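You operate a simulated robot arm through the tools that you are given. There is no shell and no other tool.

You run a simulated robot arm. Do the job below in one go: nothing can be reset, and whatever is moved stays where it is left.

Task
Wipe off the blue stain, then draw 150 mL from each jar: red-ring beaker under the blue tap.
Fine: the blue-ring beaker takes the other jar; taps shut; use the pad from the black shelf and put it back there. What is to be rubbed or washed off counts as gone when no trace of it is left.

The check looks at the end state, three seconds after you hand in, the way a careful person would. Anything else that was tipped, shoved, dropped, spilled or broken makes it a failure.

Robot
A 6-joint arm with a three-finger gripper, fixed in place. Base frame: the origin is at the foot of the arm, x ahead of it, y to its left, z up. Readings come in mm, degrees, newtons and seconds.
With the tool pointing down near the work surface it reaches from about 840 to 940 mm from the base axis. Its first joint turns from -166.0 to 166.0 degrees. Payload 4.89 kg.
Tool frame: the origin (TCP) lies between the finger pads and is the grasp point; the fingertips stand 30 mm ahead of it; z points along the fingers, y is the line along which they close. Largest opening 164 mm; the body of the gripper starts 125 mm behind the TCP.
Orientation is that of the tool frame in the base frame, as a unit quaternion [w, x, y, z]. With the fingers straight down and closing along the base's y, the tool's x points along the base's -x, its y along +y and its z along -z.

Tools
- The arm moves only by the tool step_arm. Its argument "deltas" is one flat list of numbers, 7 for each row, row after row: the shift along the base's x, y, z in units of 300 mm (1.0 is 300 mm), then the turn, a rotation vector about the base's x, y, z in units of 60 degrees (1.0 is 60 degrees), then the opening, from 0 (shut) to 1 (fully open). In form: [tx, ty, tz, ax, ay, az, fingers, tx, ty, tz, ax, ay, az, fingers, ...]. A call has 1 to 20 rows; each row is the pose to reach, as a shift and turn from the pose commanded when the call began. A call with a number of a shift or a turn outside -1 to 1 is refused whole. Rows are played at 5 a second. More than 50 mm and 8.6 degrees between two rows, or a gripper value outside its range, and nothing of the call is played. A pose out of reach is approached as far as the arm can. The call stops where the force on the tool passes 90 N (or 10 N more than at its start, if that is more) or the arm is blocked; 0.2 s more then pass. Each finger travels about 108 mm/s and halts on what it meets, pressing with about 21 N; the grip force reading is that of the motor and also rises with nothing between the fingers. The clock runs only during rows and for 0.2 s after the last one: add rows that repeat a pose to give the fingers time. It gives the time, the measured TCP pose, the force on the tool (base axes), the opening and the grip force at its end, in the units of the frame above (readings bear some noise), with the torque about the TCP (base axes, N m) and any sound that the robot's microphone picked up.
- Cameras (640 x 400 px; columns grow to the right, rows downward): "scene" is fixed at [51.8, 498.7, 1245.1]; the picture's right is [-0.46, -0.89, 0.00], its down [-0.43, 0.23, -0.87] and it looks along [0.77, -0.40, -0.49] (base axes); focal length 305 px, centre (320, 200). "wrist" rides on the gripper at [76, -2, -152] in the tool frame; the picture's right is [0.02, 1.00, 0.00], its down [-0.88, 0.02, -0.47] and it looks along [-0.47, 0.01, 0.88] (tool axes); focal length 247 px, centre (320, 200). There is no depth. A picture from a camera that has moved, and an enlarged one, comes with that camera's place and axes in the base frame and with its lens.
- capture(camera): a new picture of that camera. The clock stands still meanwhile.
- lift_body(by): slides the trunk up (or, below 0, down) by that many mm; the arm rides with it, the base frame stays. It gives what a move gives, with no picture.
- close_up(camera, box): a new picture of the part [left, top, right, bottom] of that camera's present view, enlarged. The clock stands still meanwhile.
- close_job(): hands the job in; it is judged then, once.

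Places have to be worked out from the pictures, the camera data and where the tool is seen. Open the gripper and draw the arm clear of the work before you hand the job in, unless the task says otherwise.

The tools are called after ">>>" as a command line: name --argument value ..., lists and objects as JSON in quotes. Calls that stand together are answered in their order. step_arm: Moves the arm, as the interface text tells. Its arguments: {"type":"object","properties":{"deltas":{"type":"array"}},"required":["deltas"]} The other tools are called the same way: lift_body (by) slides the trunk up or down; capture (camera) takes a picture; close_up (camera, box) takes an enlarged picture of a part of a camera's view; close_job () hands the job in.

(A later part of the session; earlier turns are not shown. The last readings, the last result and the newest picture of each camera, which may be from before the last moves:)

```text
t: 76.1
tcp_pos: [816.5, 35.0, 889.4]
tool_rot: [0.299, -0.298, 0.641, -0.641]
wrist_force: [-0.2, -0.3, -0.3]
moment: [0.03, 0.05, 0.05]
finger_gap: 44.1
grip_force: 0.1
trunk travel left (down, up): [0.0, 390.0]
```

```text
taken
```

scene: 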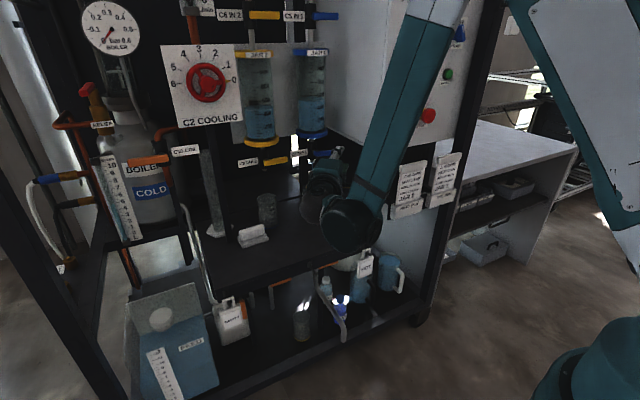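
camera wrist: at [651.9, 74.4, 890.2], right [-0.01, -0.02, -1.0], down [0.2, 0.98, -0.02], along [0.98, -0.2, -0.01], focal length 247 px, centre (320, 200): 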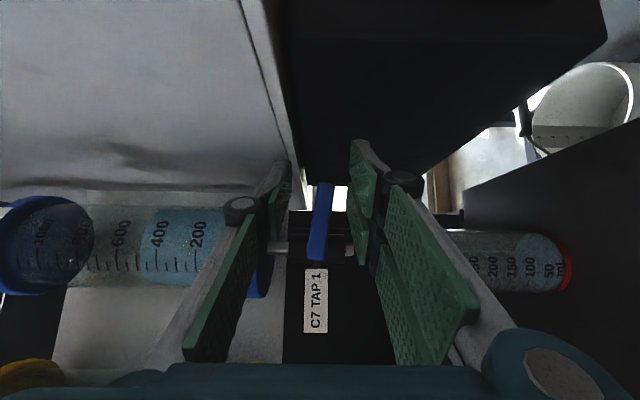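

Now the pose is comfortable and the lever lies between the fingers at matching height (z≈888). I advance to put the pads over the blue lever.

>>> step_arm --deltas '[0.05, 0.0233, -0.002, 0, 0, 0, 0.27, 0.1, 0.0233, -0.002, 0, 0, 0, 0.27, 0.15, 0.0233, -0.002, 0, 0, 0, 0.27, 0.1917, 0.0233, -0.002, 0, 0, 0, 0.27, 0.1917, 0.0233, -0.002, 0, 0, 0, 0.27]'

>>> capture --camera "wrist"

>>> capture --camera "scene"

>>> close_up --camera "scene" --box '[240, 110, 380, 240]'

```text
t: 77.3
tcp_pos: [873.3, 40.2, 887.6]
tool_rot: [0.299, -0.299, 0.641, -0.641]
wrist_force: [-0.6, 0.0, 0.2]
moment: [0.03, -0.03, 0.01]
finger_gap: 44.3
grip_force: 0.1
trunk travel left (down, up): [0.0, 390.0]
```

```text
taken
camera wrist: at [709.3, 80.5, 888.6], right [-0.01, -0.02, -1.0], down [0.2, 0.98, -0.02], along [0.98, -0.2, -0.01], focal length 247 px, centre (320, 200)
```

wrist: 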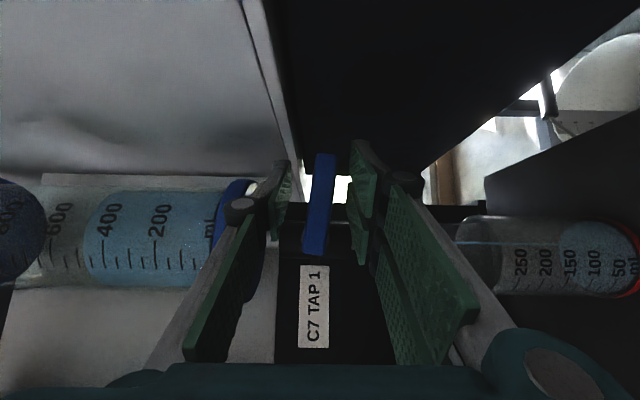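

```text
taken
```

scene: 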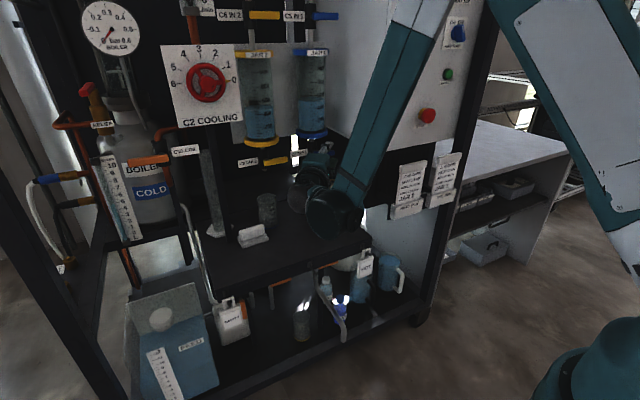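

```text
3.08 times, centred on (310, 175) of scene
camera zoom: at [51.8, 498.7, 1245.1], right [-0.46, -0.89, 0.0], down [-0.43, 0.23, -0.87], along [0.77, -0.4, -0.49], focal length 938 px, centre (351, 277)
```

zoom: 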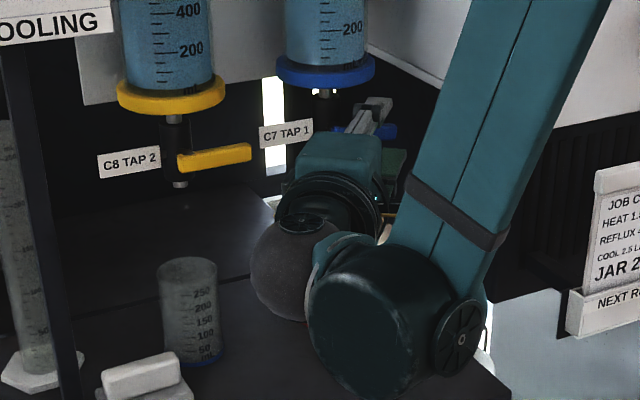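

The lever is between the pads and the wrist camera also sees the red-ring beaker's scale and jar 1. I record the starting levels of both jars.

>>> close_up --camera "scene" --box '[235, 45, 335, 150]'

>>> close_up --camera "wrist" --box '[0, 150, 260, 310]'

>>> close_up --camera "wrist" --box '[440, 190, 640, 320]'

```text
3.81 times, centred on (285, 98) of scene
camera zoom: at [51.8, 498.7, 1245.1], right [-0.46, -0.89, 0.0], down [-0.43, 0.23, -0.87], along [0.77, -0.4, -0.49], focal length 1162 px, centre (453, 590)
```

zoom: 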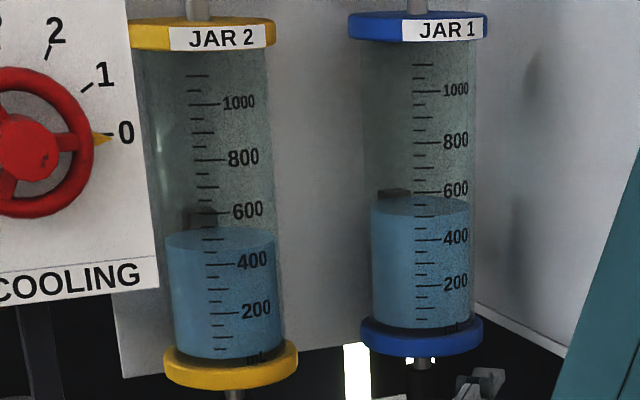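

```text
2.46 times, centred on (130, 230) of wrist
camera zoom: at [709.3, 80.5, 888.6], right [-0.01, -0.02, -1.0], down [0.2, 0.98, -0.02], along [0.98, -0.2, -0.01], focal length 608 px, centre (788, 126)
```

zoom: 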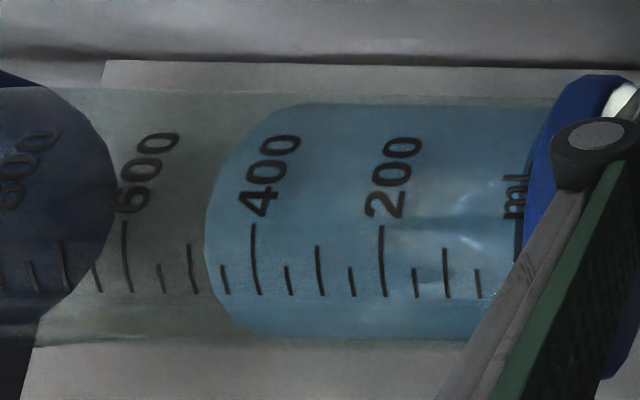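

```text
3.08 times, centred on (540, 255) of wrist
camera zoom: at [709.3, 80.5, 888.6], right [-0.01, -0.02, -1.0], down [0.2, 0.98, -0.02], along [0.98, -0.2, -0.01], focal length 760 px, centre (-357, 31)
```

zoom: 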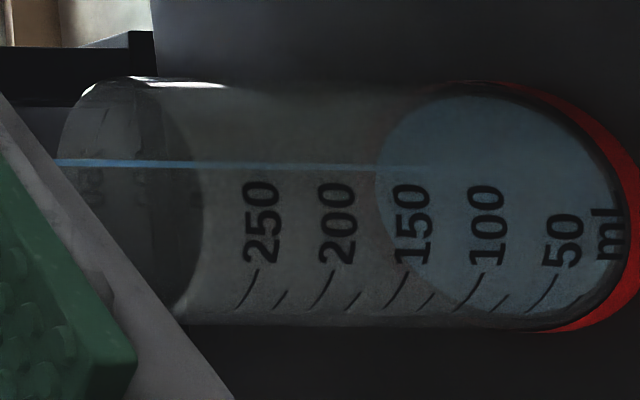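

A thin stream is already falling: the earlier light touch tipped the blue lever ~6° and the red-ring beaker holds roughly 20–30 mL. I close the fingers on the lever now to take control of it.

>>> step_arm --deltas '[0, 0, 0, 0, 0, 0, 0.15, 0, 0, 0, 0, 0, 0, 0.08, 0, 0, 0, 0, 0, 0, 0.08]'

>>> capture --camera "wrist"

>>> close_up --camera "wrist" --box '[440, 190, 640, 320]'

>>> close_up --camera "wrist" --box '[240, 120, 420, 300]'

>>> close_up --camera "scene" --box '[235, 45, 335, 150]'

```text
t: 78.1
tcp_pos: [873.9, 40.0, 889.5]
tool_rot: [-0.299, 0.299, -0.64, 0.642]
wrist_force: [14.8, -1.9, 25.2]
moment: [0.78, -0.84, 0.02]
finger_gap: 18.3
grip_force: 45.1
trunk travel left (down, up): [0.0, 390.0]
```

```text
taken
camera wrist: at [709.3, 80.5, 889.5], right [-0.01, -0.02, -1.0], down [0.2, 0.98, -0.02], along [0.98, -0.2, -0.01], focal length 247 px, centre (320, 200)
```

wrist: 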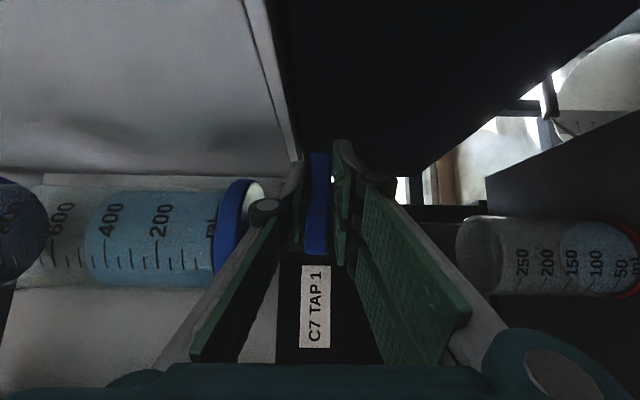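

```text
3.08 times, centred on (540, 255) of wrist
camera zoom: at [709.3, 80.5, 889.5], right [-0.01, -0.02, -1.0], down [0.2, 0.98, -0.02], along [0.98, -0.2, -0.01], focal length 760 px, centre (-357, 31)
```

zoom: 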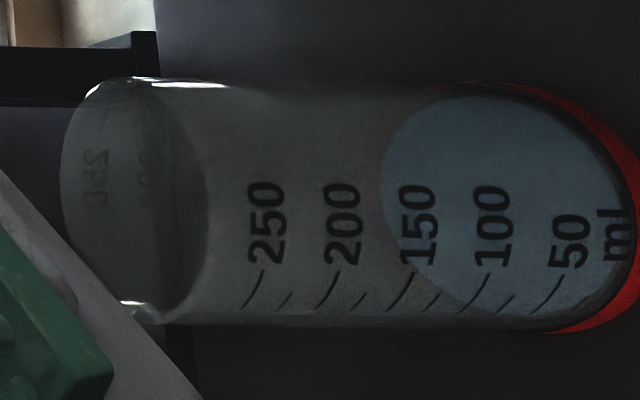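

```text
2.22 times, centred on (330, 210) of wrist
camera zoom: at [709.3, 80.5, 889.5], right [-0.01, -0.02, -1.0], down [0.2, 0.98, -0.02], along [0.98, -0.2, -0.01], focal length 549 px, centre (298, 178)
```

zoom: 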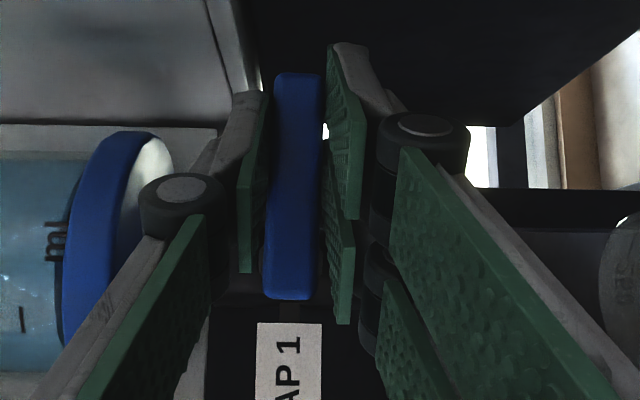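

```text
3.81 times, centred on (285, 98) of scene
camera zoom: at [51.8, 498.7, 1245.1], right [-0.46, -0.89, 0.0], down [-0.43, 0.23, -0.87], along [0.77, -0.4, -0.49], focal length 1162 px, centre (453, 590)
```

zoom: 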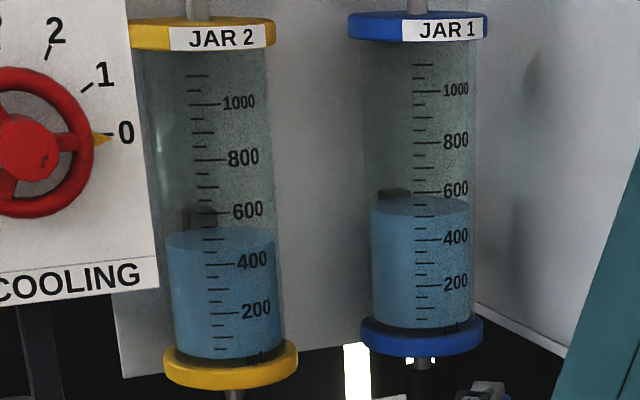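

Gripping pushed the lever back to shut: no stream now, and by geometry the red-ring beaker holds only a thin layer (few mL). Holding the lever, I now turn it about its pivot (y≈76, z≈888) by about 20° to open a little and see the flow.

>>> step_arm --deltas '[0, 0.0003, -0.0147, 0.1167, 0, 0, 0.08, 0, 0.0024, -0.0292, 0.2333, 0, 0, 0.08, 0, 0.0055, -0.0413, 0.3333, 0, 0, 0.08]'

>>> capture --camera "wrist"

>>> close_up --camera "scene" --box '[235, 45, 335, 150]'

>>> close_up --camera "scene" --box '[240, 130, 380, 240]'

```text
t: 78.9
tcp_pos: [873.4, 43.1, 876.5]
tool_rot: [0.348, -0.242, 0.742, -0.52]
wrist_force: [19.0, 10.7, 49.7]
moment: [1.18, -0.43, 0.14]
finger_gap: 19.8
grip_force: 45.0
trunk travel left (down, up): [0.0, 390.0]
```

```text
taken
camera wrist: at [708.9, 80.0, 890.8], right [-0.01, 0.33, -0.94], down [0.2, 0.93, 0.32], along [0.98, -0.19, -0.08], focal length 247 px, centre (320, 200)
```

wrist: 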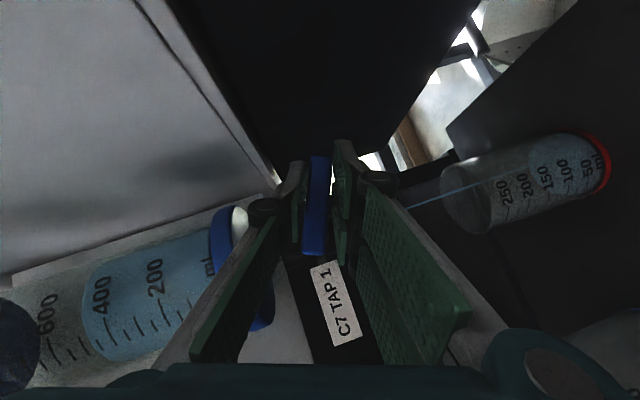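

```text
3.81 times, centred on (285, 98) of scene
camera zoom: at [51.8, 498.7, 1245.1], right [-0.46, -0.89, 0.0], down [-0.43, 0.23, -0.87], along [0.77, -0.4, -0.49], focal length 1162 px, centre (453, 590)
```

zoom: 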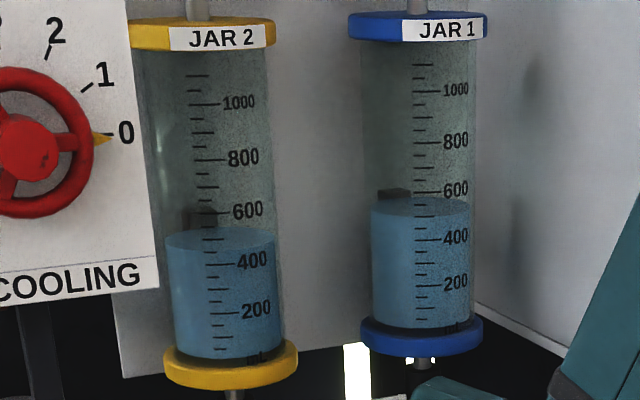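

```text
3.64 times, centred on (310, 185) of scene
camera zoom: at [51.8, 498.7, 1245.1], right [-0.46, -0.89, 0.0], down [-0.43, 0.23, -0.87], along [0.77, -0.4, -0.49], focal length 1109 px, centre (356, 254)
```

zoom: 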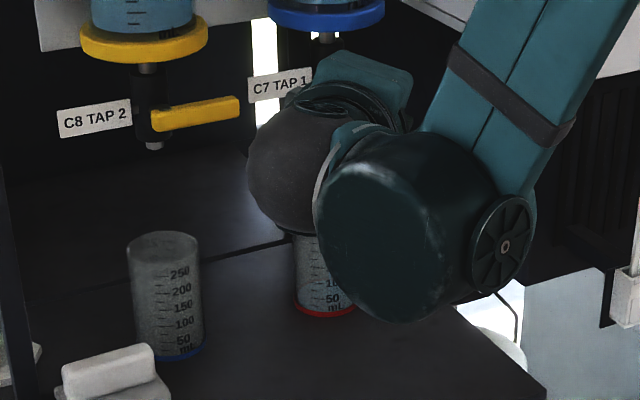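

The stream runs into the red-ring beaker. I zoom on the beaker to gauge the level.

>>> close_up --camera "wrist" --box '[420, 110, 640, 250]'

>>> close_up --camera "wrist" --box '[0, 180, 280, 380]'

```text
2.86 times, centred on (530, 180) of wrist
camera zoom: at [708.9, 80.0, 890.8], right [-0.01, 0.33, -0.94], down [0.2, 0.93, 0.32], along [0.98, -0.19, -0.08], focal length 706 px, centre (-280, 257)
```

zoom: 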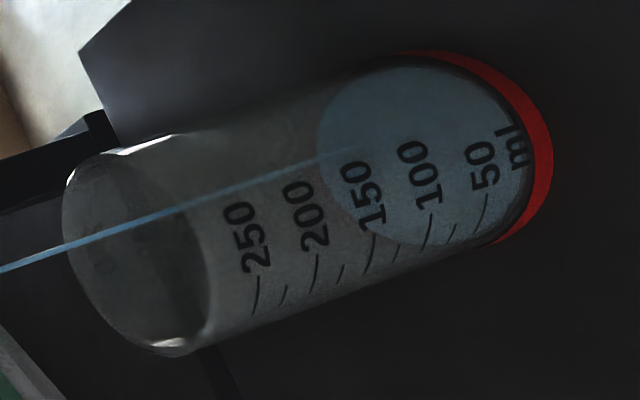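

```text
2.00 times, centred on (140, 280) of wrist
camera zoom: at [708.9, 80.0, 890.8], right [-0.01, 0.33, -0.94], down [0.2, 0.93, 0.32], along [0.98, -0.19, -0.08], focal length 494 px, centre (680, 40)
```

zoom: 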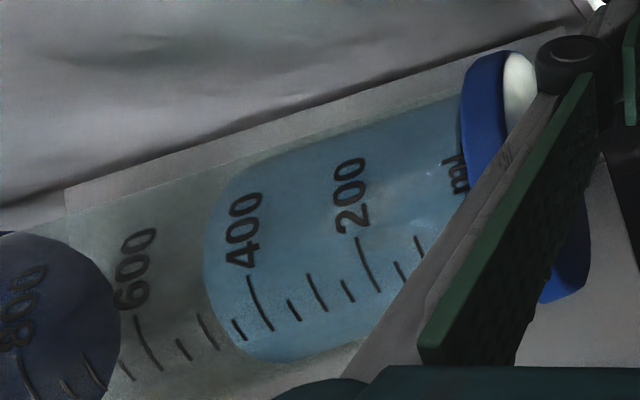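

I hold the lever here for a little over a second to measure the flow rate.

>>> step_arm --deltas '[0, 0, 0, 0, 0, 0, 0.08, 0, 0, 0, 0, 0, 0, 0.08, 0, 0, 0, 0, 0, 0, 0.08, 0, 0, 0, 0, 0, 0, 0.08, 0, 0, 0, 0, 0, 0, 0.08]'

>>> close_up --camera "wrist" --box '[420, 110, 640, 250]'

>>> close_up --camera "scene" --box '[290, 45, 340, 80]'

>>> close_up --camera "scene" --box '[290, 80, 340, 140]'

```text
t: 80.1
tcp_pos: [873.2, 42.5, 875.4]
tool_rot: [0.347, -0.242, 0.742, -0.52]
wrist_force: [17.3, 11.6, 47.0]
moment: [1.14, -0.52, 0.29]
finger_gap: 19.6
grip_force: 45.1
trunk travel left (down, up): [0.0, 390.0]
```

```text
2.86 times, centred on (530, 180) of wrist
camera zoom: at [708.5, 79.6, 890.5], right [-0.01, 0.33, -0.95], down [0.2, 0.93, 0.32], along [0.98, -0.19, -0.08], focal length 706 px, centre (-280, 257)
```

zoom: 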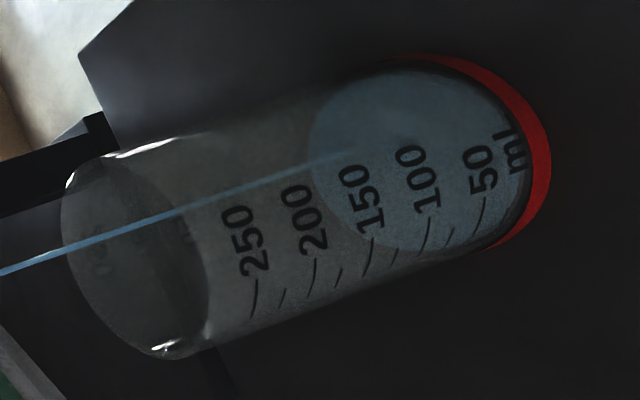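

```text
11.43 times, centred on (315, 62) of scene
camera zoom: at [51.8, 498.7, 1245.1], right [-0.46, -0.89, 0.0], down [-0.43, 0.23, -0.87], along [0.77, -0.4, -0.49], focal length 3485 px, centre (377, 1771)
```

zoom: 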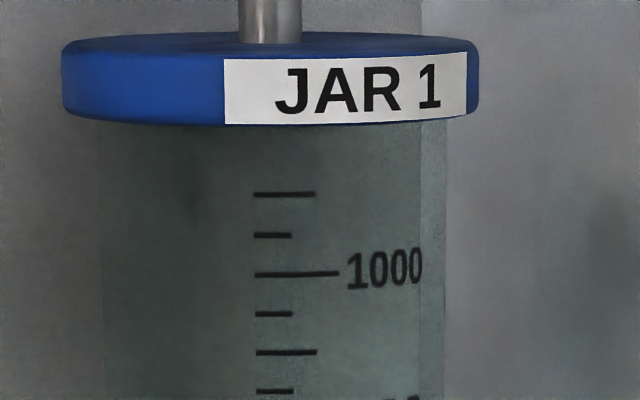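

```text
6.67 times, centred on (315, 110) of scene
camera zoom: at [51.8, 498.7, 1245.1], right [-0.46, -0.89, 0.0], down [-0.43, 0.23, -0.87], along [0.77, -0.4, -0.49], focal length 2033 px, centre (353, 800)
```

zoom: 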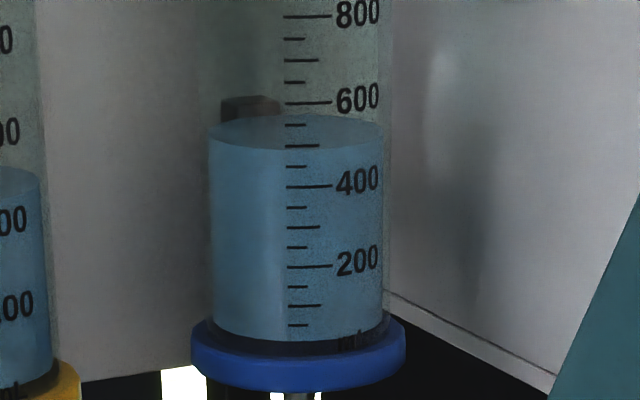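

Jar 1 reads about 490 and the flow at 20° is slow. I open a further 20° along the same arc.

>>> step_arm --deltas '[0, 0.0053, -0.0137, 0.1167, 0, 0, 0.08, 0, 0.0122, -0.0267, 0.2333, 0, 0, 0.08, 0, 0.0193, -0.037, 0.3333, 0, 0, 0.08]'

>>> capture --camera "wrist"

>>> close_up --camera "scene" --box '[290, 80, 340, 140]'

>>> close_up --camera "scene" --box '[260, 150, 380, 240]'

```text
t: 80.9
tcp_pos: [872.2, 45.7, 864.9]
tool_rot: [0.383, -0.178, 0.822, -0.383]
wrist_force: [0.3, -2.1, 47.4]
moment: [1.12, -0.26, -0.33]
finger_gap: 19.5
grip_force: 44.9
trunk travel left (down, up): [0.0, 390.0]
```

```text
taken
camera wrist: at [707.4, 77.0, 891.2], right [-0.01, 0.63, -0.78], down [0.2, 0.76, 0.62], along [0.98, -0.15, -0.14], focal length 247 px, centre (320, 200)
```

wrist: 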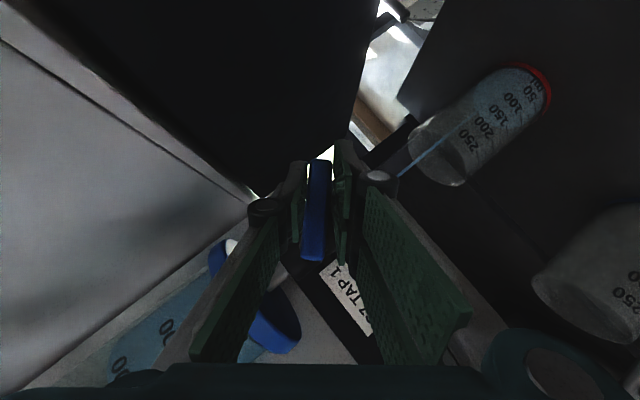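

```text
6.67 times, centred on (315, 110) of scene
camera zoom: at [51.8, 498.7, 1245.1], right [-0.46, -0.89, 0.0], down [-0.43, 0.23, -0.87], along [0.77, -0.4, -0.49], focal length 2033 px, centre (353, 800)
```

zoom: 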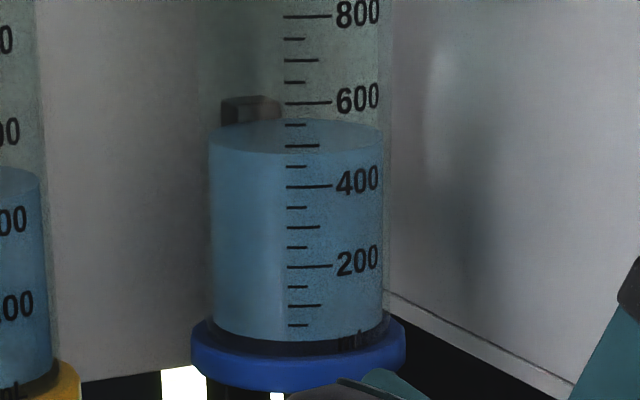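

```text
4.44 times, centred on (320, 195) of scene
camera zoom: at [51.8, 498.7, 1245.1], right [-0.46, -0.89, 0.0], down [-0.43, 0.23, -0.87], along [0.77, -0.4, -0.49], focal length 1355 px, centre (320, 222)
```

zoom: 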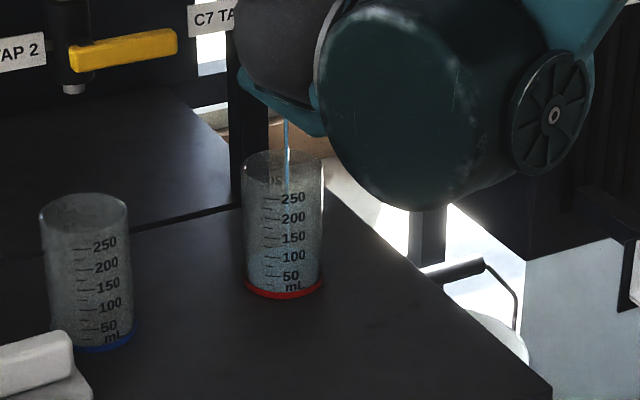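

The scene camera now sees the red-ring beaker well. I zoom on it to read the level.

>>> close_up --camera "scene" --box '[296, 182, 326, 220]'

>>> close_up --camera "wrist" --box '[390, 50, 570, 200]'

```text
10.53 times, centred on (311, 201) of scene
camera zoom: at [51.8, 498.7, 1245.1], right [-0.46, -0.89, 0.0], down [-0.43, 0.23, -0.87], along [0.77, -0.4, -0.49], focal length 3210 px, centre (415, 190)
```

zoom: 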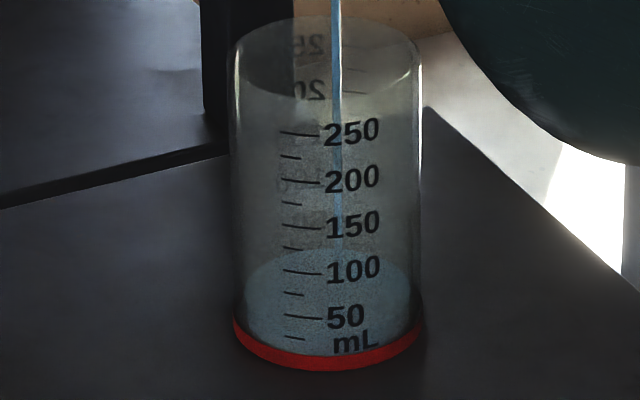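

```text
2.67 times, centred on (480, 125) of wrist
camera zoom: at [707.4, 77.0, 891.2], right [-0.01, 0.63, -0.78], down [0.2, 0.76, 0.62], along [0.98, -0.15, -0.14], focal length 659 px, centre (-107, 400)
```

zoom: 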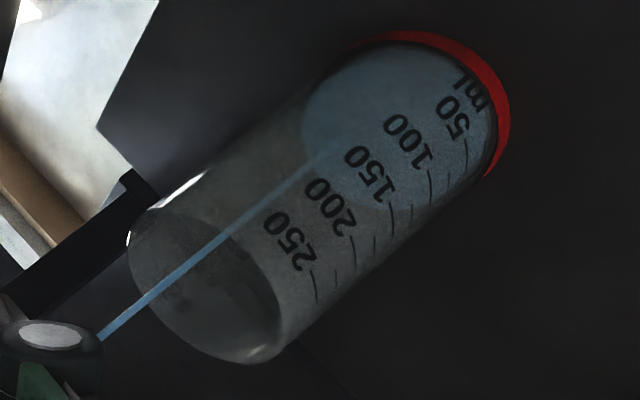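

The level reads about 27 mL (front edge just above the 25 tick). I hold this opening for 2 s and read again.

>>> step_arm --deltas '[0, 0, 0, 0, 0, 0, 0.08, 0, 0, 0, 0, 0, 0, 0.08, 0, 0, 0, 0, 0, 0, 0.08, 0, 0, 0, 0, 0, 0, 0.08, 0, 0, 0, 0, 0, 0, 0.08, 0, 0, 0, 0, 0, 0, 0.08, 0, 0, 0, 0, 0, 0, 0.08, 0, 0, 0, 0, 0, 0, 0.08, 0, 0, 0, 0, 0, 0, 0.08]'

>>> close_up --camera "scene" --box '[296, 182, 326, 220]'

>>> close_up --camera "scene" --box '[290, 80, 340, 140]'

```text
t: 82.9
tcp_pos: [872.4, 46.3, 865.8]
tool_rot: [0.384, -0.179, 0.821, -0.383]
wrist_force: [-24.1, -22.5, 29.7]
moment: [1.3, -0.12, -0.49]
finger_gap: 19.6
grip_force: 45.3
trunk travel left (down, up): [0.0, 390.0]
```

```text
10.53 times, centred on (311, 201) of scene
camera zoom: at [51.8, 498.7, 1245.1], right [-0.46, -0.89, 0.0], down [-0.43, 0.23, -0.87], along [0.77, -0.4, -0.49], focal length 3210 px, centre (415, 190)
```

zoom: 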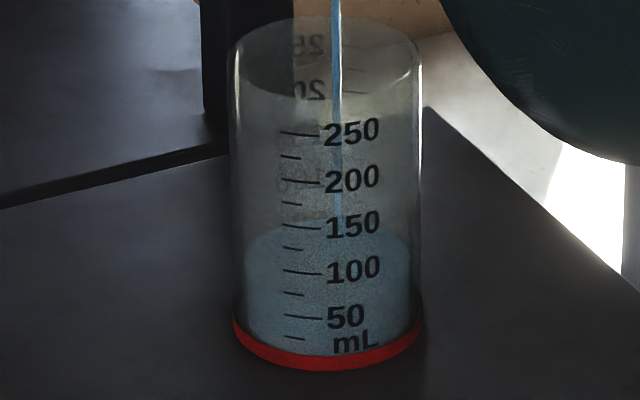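

```text
6.67 times, centred on (315, 110) of scene
camera zoom: at [51.8, 498.7, 1245.1], right [-0.46, -0.89, 0.0], down [-0.43, 0.23, -0.87], along [0.77, -0.4, -0.49], focal length 2033 px, centre (353, 800)
```

zoom: 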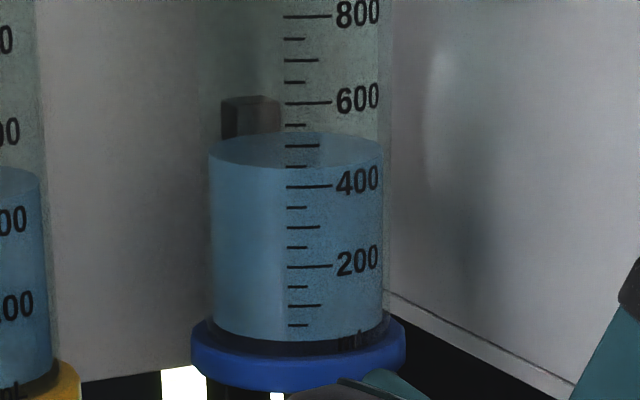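

Rate is about 19 mL/s; level ≈65 mL, jar 1 ≈448. I hold 3 s more and read again.

>>> step_arm --deltas '[0, 0, 0, 0, 0, 0, 0.08, 0, 0, 0, 0, 0, 0, 0.08, 0, 0, 0, 0, 0, 0, 0.08, 0, 0, 0, 0, 0, 0, 0.08, 0, 0, 0, 0, 0, 0, 0.08, 0, 0, 0, 0, 0, 0, 0.08, 0, 0, 0, 0, 0, 0, 0.08, 0, 0, 0, 0, 0, 0, 0.08, 0, 0, 0, 0, 0, 0, 0.08, 0, 0, 0, 0, 0, 0, 0.08, 0, 0, 0, 0, 0, 0, 0.08, 0, 0, 0, 0, 0, 0, 0.08]'

>>> close_up --camera "scene" --box '[296, 182, 326, 220]'

>>> close_up --camera "scene" --box '[290, 80, 340, 140]'

>>> capture --camera "wrist"

```text
t: 85.5
tcp_pos: [873.6, 47.7, 865.8]
tool_rot: [0.384, -0.178, 0.821, -0.383]
wrist_force: [-32.4, -32.0, 20.8]
moment: [1.35, -0.21, -0.58]
finger_gap: 19.2
grip_force: 45.1
trunk travel left (down, up): [0.0, 390.0]
```

```text
10.53 times, centred on (311, 201) of scene
camera zoom: at [51.8, 498.7, 1245.1], right [-0.46, -0.89, 0.0], down [-0.43, 0.23, -0.87], along [0.77, -0.4, -0.49], focal length 3210 px, centre (415, 190)
```

zoom: 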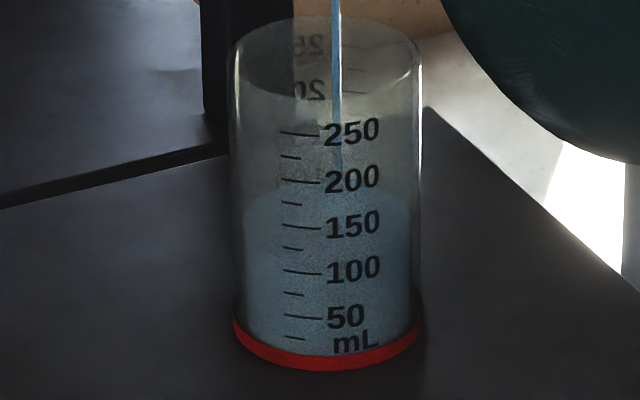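

```text
6.67 times, centred on (315, 110) of scene
camera zoom: at [51.8, 498.7, 1245.1], right [-0.46, -0.89, 0.0], down [-0.43, 0.23, -0.87], along [0.77, -0.4, -0.49], focal length 2033 px, centre (353, 800)
```

zoom: 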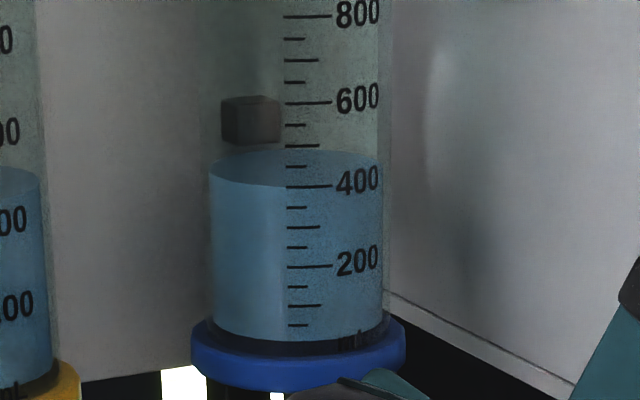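

```text
taken
camera wrist: at [707.7, 76.8, 891.2], right [-0.01, 0.63, -0.78], down [0.2, 0.76, 0.62], along [0.98, -0.15, -0.14], focal length 247 px, centre (320, 200)
```

wrist: 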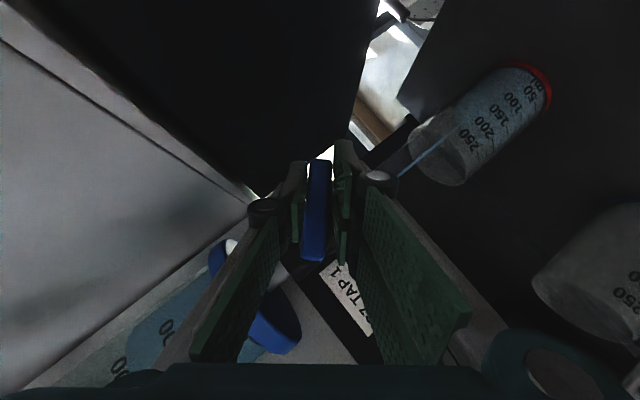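

I zoom further to read the water line more exactly.

>>> close_up --camera "scene" --box '[301, 192, 323, 217]'

>>> close_up --camera "wrist" --box '[390, 50, 570, 200]'

>>> close_up --camera "scene" --box '[300, 95, 330, 115]'

```text
16.00 times, centred on (312, 204) of scene
camera zoom: at [51.8, 498.7, 1245.1], right [-0.46, -0.89, 0.0], down [-0.43, 0.23, -0.87], along [0.77, -0.4, -0.49], focal length 4880 px, centre (448, 128)
```

zoom: 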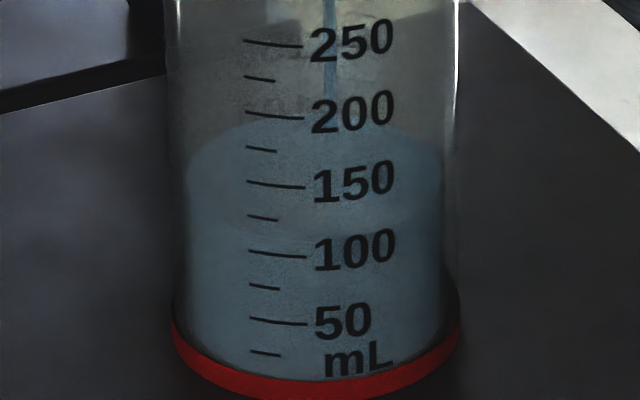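

```text
2.67 times, centred on (480, 125) of wrist
camera zoom: at [707.7, 76.8, 891.2], right [-0.01, 0.63, -0.78], down [0.2, 0.76, 0.62], along [0.98, -0.15, -0.14], focal length 659 px, centre (-107, 400)
```

zoom: 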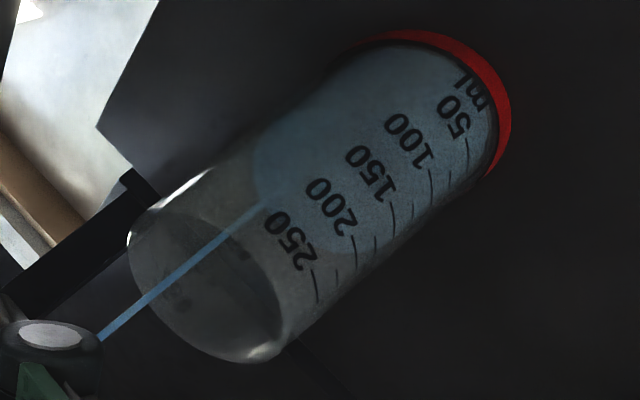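

```text
16.00 times, centred on (315, 105) of scene
camera zoom: at [51.8, 498.7, 1245.1], right [-0.46, -0.89, 0.0], down [-0.43, 0.23, -0.87], along [0.77, -0.4, -0.49], focal length 4880 px, centre (400, 1720)
```

zoom: 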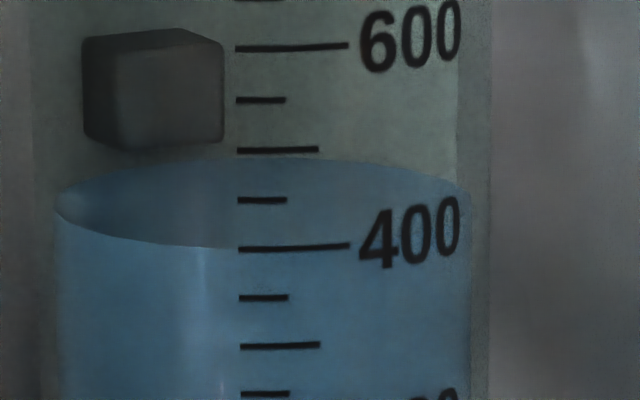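

Level ≈ 112 mL (jar 1 at 400). I hold 1.0 s more, then throttle back.

>>> step_arm --deltas '[0, 0, 0, 0, 0, 0, 0.08, 0, 0, 0, 0, 0, 0, 0.08, 0, 0, 0, 0, 0, 0, 0.08, 0, 0, 0, 0, 0, 0, 0.08]'

>>> close_up --camera "scene" --box '[301, 192, 323, 217]'

>>> close_up --camera "scene" --box '[300, 95, 330, 115]'

```text
t: 86.5
tcp_pos: [872.9, 46.5, 865.0]
tool_rot: [0.383, -0.179, 0.821, -0.383]
wrist_force: [-29.4, -34.0, 23.4]
moment: [1.35, -0.14, -0.63]
finger_gap: 19.6
grip_force: 45.1
trunk travel left (down, up): [0.0, 390.0]
```

```text
16.00 times, centred on (312, 204) of scene
camera zoom: at [51.8, 498.7, 1245.1], right [-0.46, -0.89, 0.0], down [-0.43, 0.23, -0.87], along [0.77, -0.4, -0.49], focal length 4880 px, centre (448, 128)
```

zoom: 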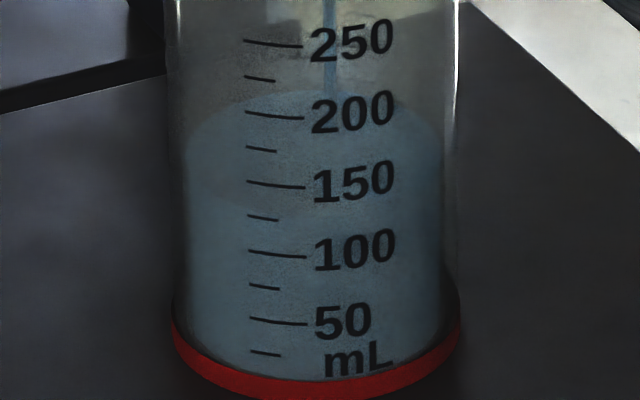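

```text
16.00 times, centred on (315, 105) of scene
camera zoom: at [51.8, 498.7, 1245.1], right [-0.46, -0.89, 0.0], down [-0.43, 0.23, -0.87], along [0.77, -0.4, -0.49], focal length 4880 px, centre (400, 1720)
```

zoom: 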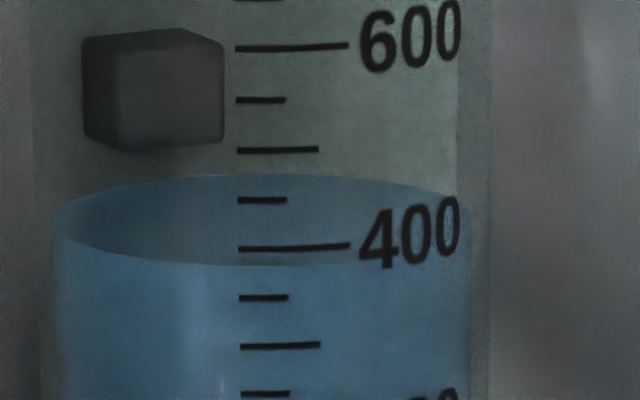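

I zoom in on the scale ticks where the front water line crosses, to calibrate the reading.

>>> close_up --camera "scene" --box '[303, 197, 321, 210]'

>>> close_up --camera "wrist" --box '[420, 60, 560, 180]'

```text
16.00 times, centred on (312, 204) of scene
camera zoom: at [51.8, 498.7, 1245.1], right [-0.46, -0.89, 0.0], down [-0.43, 0.23, -0.87], along [0.77, -0.4, -0.49], focal length 4880 px, centre (448, 144)
```

zoom: 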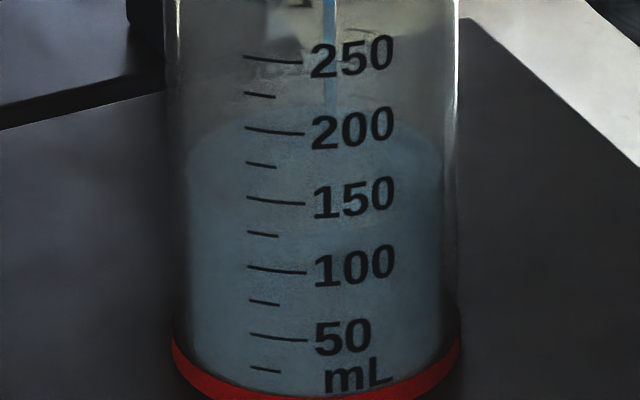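

```text
3.33 times, centred on (490, 120) of wrist
camera zoom: at [707.8, 76.8, 891.2], right [-0.01, 0.63, -0.78], down [0.2, 0.76, 0.62], along [0.98, -0.15, -0.14], focal length 823 px, centre (-247, 467)
```

zoom: 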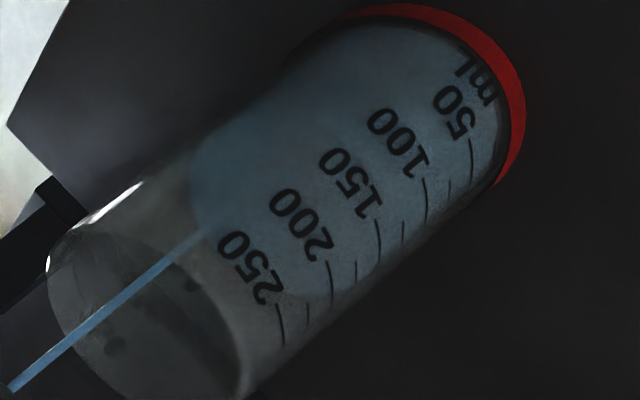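

My readings agree on about 128 mL. I throttle the lever back to 20° and read again.

>>> step_arm --deltas '[0, -0.0079, 0.0117, -0.1117, 0, 0, 0.08, 0, -0.0143, 0.024, -0.2217, 0, 0, 0.08, 0, -0.0193, 0.037, -0.3333, 0, 0, 0.08]'

>>> close_up --camera "scene" --box '[301, 192, 323, 217]'

>>> close_up --camera "scene" --box '[300, 95, 330, 115]'

>>> capture --camera "wrist"

```text
t: 87.3
tcp_pos: [873.5, 39.9, 876.5]
tool_rot: [0.347, -0.242, 0.742, -0.521]
wrist_force: [-15.0, -42.6, 15.8]
moment: [1.12, -0.48, -0.7]
finger_gap: 18.8
grip_force: 44.6
trunk travel left (down, up): [0.0, 390.0]
```

```text
16.00 times, centred on (312, 204) of scene
camera zoom: at [51.8, 498.7, 1245.1], right [-0.46, -0.89, 0.0], down [-0.43, 0.23, -0.87], along [0.77, -0.4, -0.49], focal length 4880 px, centre (448, 128)
```

zoom: 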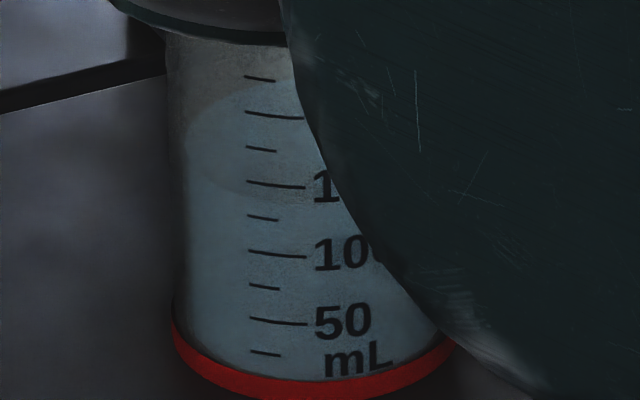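

```text
16.00 times, centred on (315, 105) of scene
camera zoom: at [51.8, 498.7, 1245.1], right [-0.46, -0.89, 0.0], down [-0.43, 0.23, -0.87], along [0.77, -0.4, -0.49], focal length 4880 px, centre (400, 1720)
```

zoom: 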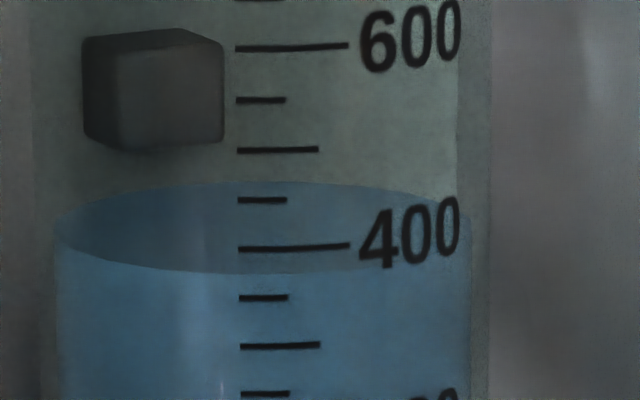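

```text
taken
camera wrist: at [708.8, 77.6, 890.8], right [-0.01, 0.33, -0.95], down [0.2, 0.93, 0.32], along [0.98, -0.19, -0.08], focal length 247 px, centre (320, 200)
```

wrist: 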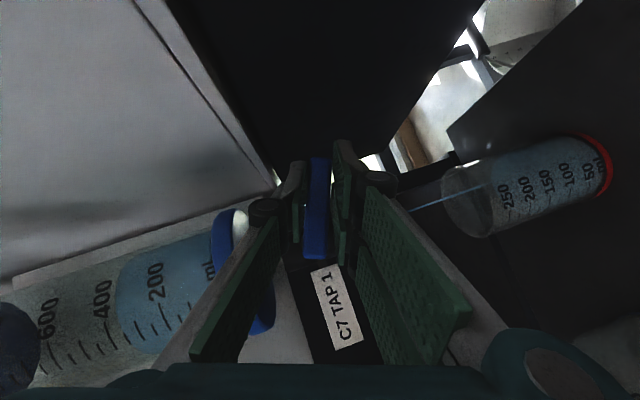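

Estimates give about 136 mL now (slow flow). I shut the lever fully and then measure in peace before topping up.

>>> step_arm --deltas '[0, -0.0035, 0.0137, -0.1117, 0, 0, 0.08, 0, -0.0053, 0.0273, -0.2217, 0, 0, 0.08, 0, -0.0055, 0.0413, -0.3333, 0, 0, 0.08, 0, -0.0055, 0.0433, -0.345, 0, 0, 0.08]'

>>> capture --camera "wrist"

>>> close_up --camera "wrist" --box '[430, 190, 640, 320]'

>>> close_up --camera "scene" --box '[301, 192, 323, 217]'

>>> close_up --camera "scene" --box '[300, 95, 330, 115]'

```text
t: 88.3
tcp_pos: [874.6, 39.9, 888.9]
tool_rot: [-0.297, 0.301, -0.637, 0.645]
wrist_force: [1.3, -30.1, 18.0]
moment: [0.62, -0.95, -0.35]
finger_gap: 18.2
grip_force: 45.7
trunk travel left (down, up): [0.0, 390.0]
```

```text
taken
camera wrist: at [709.3, 80.7, 889.9], right [-0.01, -0.03, -1.0], down [0.2, 0.98, -0.03], along [0.98, -0.2, -0.01], focal length 247 px, centre (320, 200)
```

wrist: 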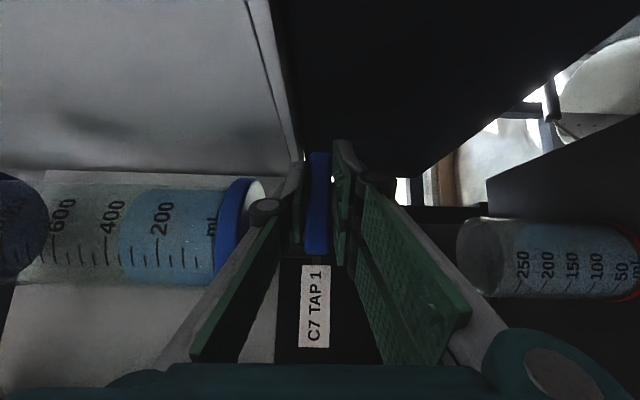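

```text
3.05 times, centred on (535, 255) of wrist
camera zoom: at [709.3, 80.7, 889.9], right [-0.01, -0.03, -1.0], down [0.2, 0.98, -0.03], along [0.98, -0.2, -0.01], focal length 753 px, centre (-335, 32)
```

zoom: 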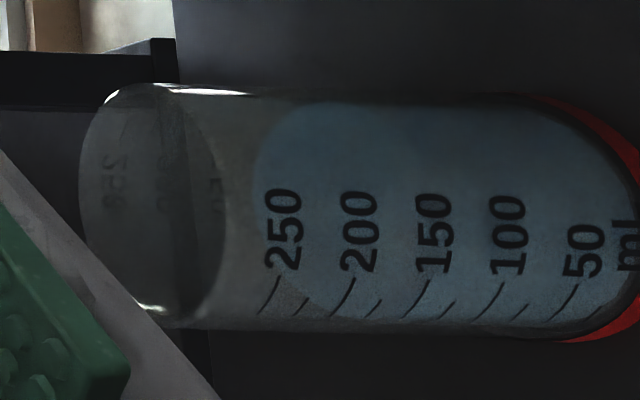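

```text
16.00 times, centred on (312, 204) of scene
camera zoom: at [51.8, 498.7, 1245.1], right [-0.46, -0.89, 0.0], down [-0.43, 0.23, -0.87], along [0.77, -0.4, -0.49], focal length 4880 px, centre (448, 128)
```

zoom: 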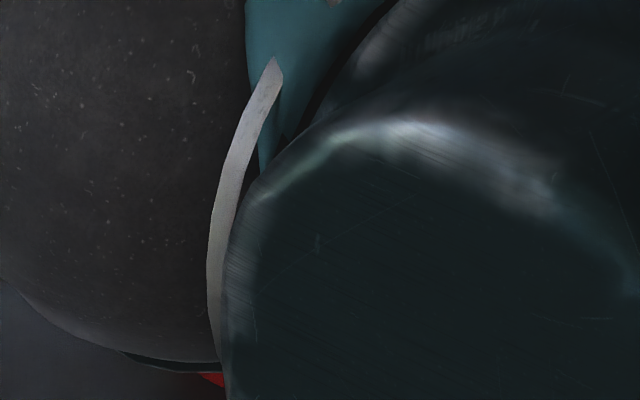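

```text
16.00 times, centred on (315, 105) of scene
camera zoom: at [51.8, 498.7, 1245.1], right [-0.46, -0.89, 0.0], down [-0.43, 0.23, -0.87], along [0.77, -0.4, -0.49], focal length 4880 px, centre (400, 1720)
```

zoom: 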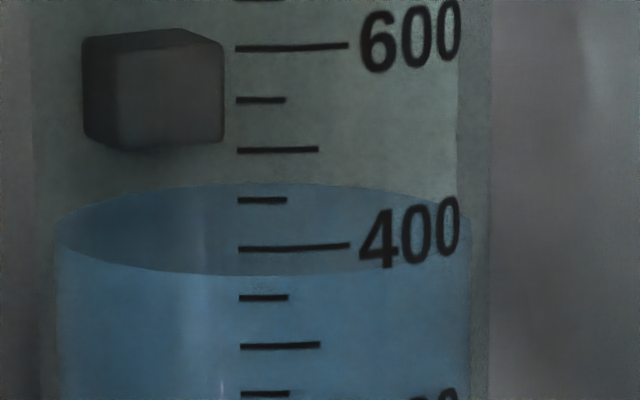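

Flow has stopped, tap shut. Combining front and far edges of the water line I get about 136 mL. I open again to 20°, hold 1 s for roughly 10 mL, and compare with the earlier 20° view.

>>> step_arm --deltas '[0, 0.0003, -0.0157, 0.1167, 0, 0, 0.08, 0, 0.0024, -0.0302, 0.2333, 0, 0, 0.08, 0, 0.0055, -0.0428, 0.345, 0, 0, 0.08, 0, 0.0055, -0.0428, 0.345, 0, 0, 0.08, 0, 0.0055, -0.0428, 0.345, 0, 0, 0.08, 0, 0.0055, -0.0428, 0.345, 0, 0, 0.08, 0, 0.0055, -0.0428, 0.345, 0, 0, 0.08]'

>>> close_up --camera "scene" --box '[301, 192, 323, 217]'

>>> close_up --camera "scene" --box '[300, 95, 330, 115]'

>>> capture --camera "wrist"

```text
t: 89.9
tcp_pos: [874.2, 42.7, 876.7]
tool_rot: [0.346, -0.243, 0.742, -0.521]
wrist_force: [13.7, 6.3, 50.7]
moment: [1.23, -0.52, 0.28]
finger_gap: 19.0
grip_force: 44.7
trunk travel left (down, up): [0.0, 390.0]
```

```text
16.00 times, centred on (312, 204) of scene
camera zoom: at [51.8, 498.7, 1245.1], right [-0.46, -0.89, 0.0], down [-0.43, 0.23, -0.87], along [0.77, -0.4, -0.49], focal length 4880 px, centre (448, 128)
```

zoom: 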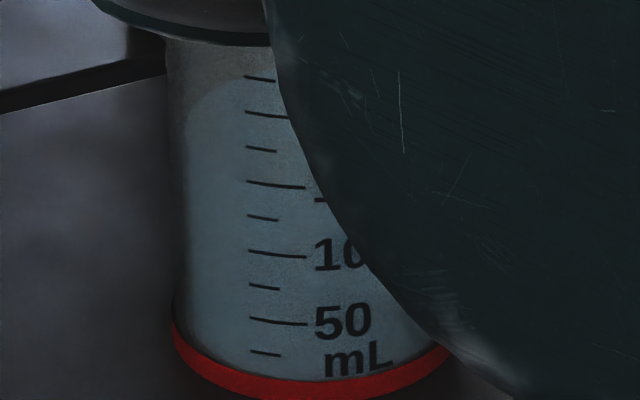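

```text
16.00 times, centred on (315, 105) of scene
camera zoom: at [51.8, 498.7, 1245.1], right [-0.46, -0.89, 0.0], down [-0.43, 0.23, -0.87], along [0.77, -0.4, -0.49], focal length 4880 px, centre (400, 1720)
```

zoom: 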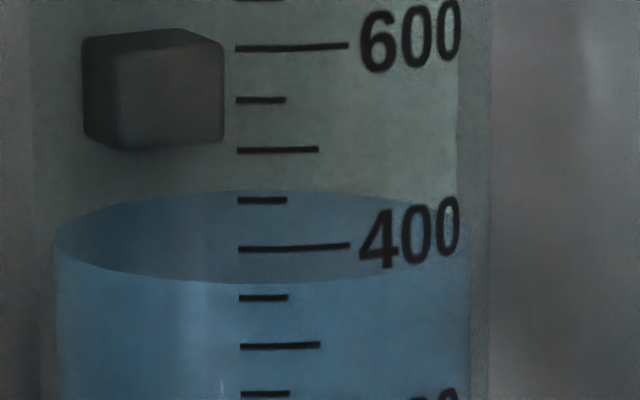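

```text
taken
camera wrist: at [709.1, 80.4, 891.4], right [-0.01, 0.33, -0.95], down [0.2, 0.93, 0.32], along [0.98, -0.19, -0.08], focal length 247 px, centre (320, 200)
```

wrist: 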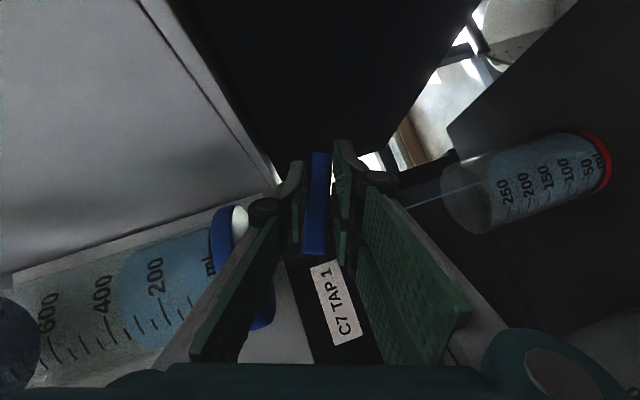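

Jar 1 dropped 7 mL more, so about 143 mL. I shut the lever again and will measure from a clear view before any final top-up.

>>> step_arm --deltas '[0, -0.0035, 0.0137, -0.1117, 0, 0, 0.08, 0, -0.0053, 0.0273, -0.2217, 0, 0, 0.08, 0, -0.0055, 0.0413, -0.3333, 0, 0, 0.08, 0, -0.0055, 0.0435, -0.35, 0, 0, 0.08]'

>>> close_up --camera "wrist" --box '[240, 120, 420, 300]'

>>> close_up --camera "wrist" --box '[430, 190, 640, 320]'

```text
t: 90.9
tcp_pos: [873.8, 40.9, 888.9]
tool_rot: [-0.296, 0.302, -0.635, 0.647]
wrist_force: [1.1, 0.5, 17.8]
moment: [0.6, -0.7, 0.18]
finger_gap: 18.4
grip_force: 45.2
trunk travel left (down, up): [0.0, 390.0]
```

```text
2.22 times, centred on (330, 210) of wrist
camera zoom: at [709.0, 80.8, 889.3], right [-0.01, -0.03, -1.0], down [0.2, 0.98, -0.04], along [0.98, -0.2, -0.01], focal length 549 px, centre (298, 178)
```

zoom: 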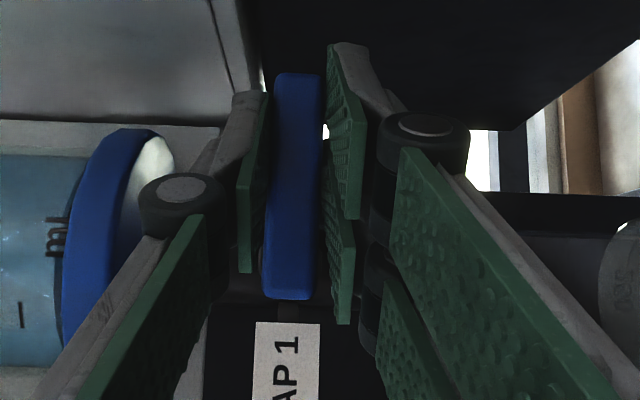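

```text
3.05 times, centred on (535, 255) of wrist
camera zoom: at [709.0, 80.8, 889.3], right [-0.01, -0.03, -1.0], down [0.2, 0.98, -0.04], along [0.98, -0.2, -0.01], focal length 753 px, centre (-335, 32)
```

zoom: 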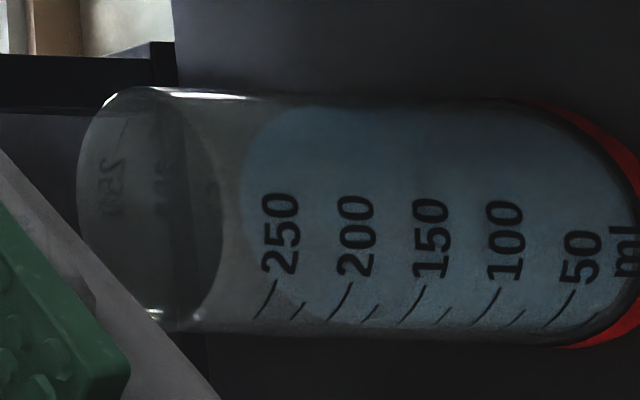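

No stream. The tool still presses the lever down with 18 N, so I raise 2 mm to bias it to the shut side before releasing.

>>> step_arm --deltas '[0, 0, 0.004, 0, 0, 0, 0.08, 0, 0, 0.007, 0, 0, 0, 0.08]'

```text
t: 91.5
tcp_pos: [873.4, 40.4, 889.9]
tool_rot: [-0.296, 0.301, -0.636, 0.646]
wrist_force: [-27.8, 3.7, -13.5]
moment: [0.35, 0.09, -0.21]
finger_gap: 17.7
grip_force: 45.4
trunk travel left (down, up): [0.0, 390.0]
```

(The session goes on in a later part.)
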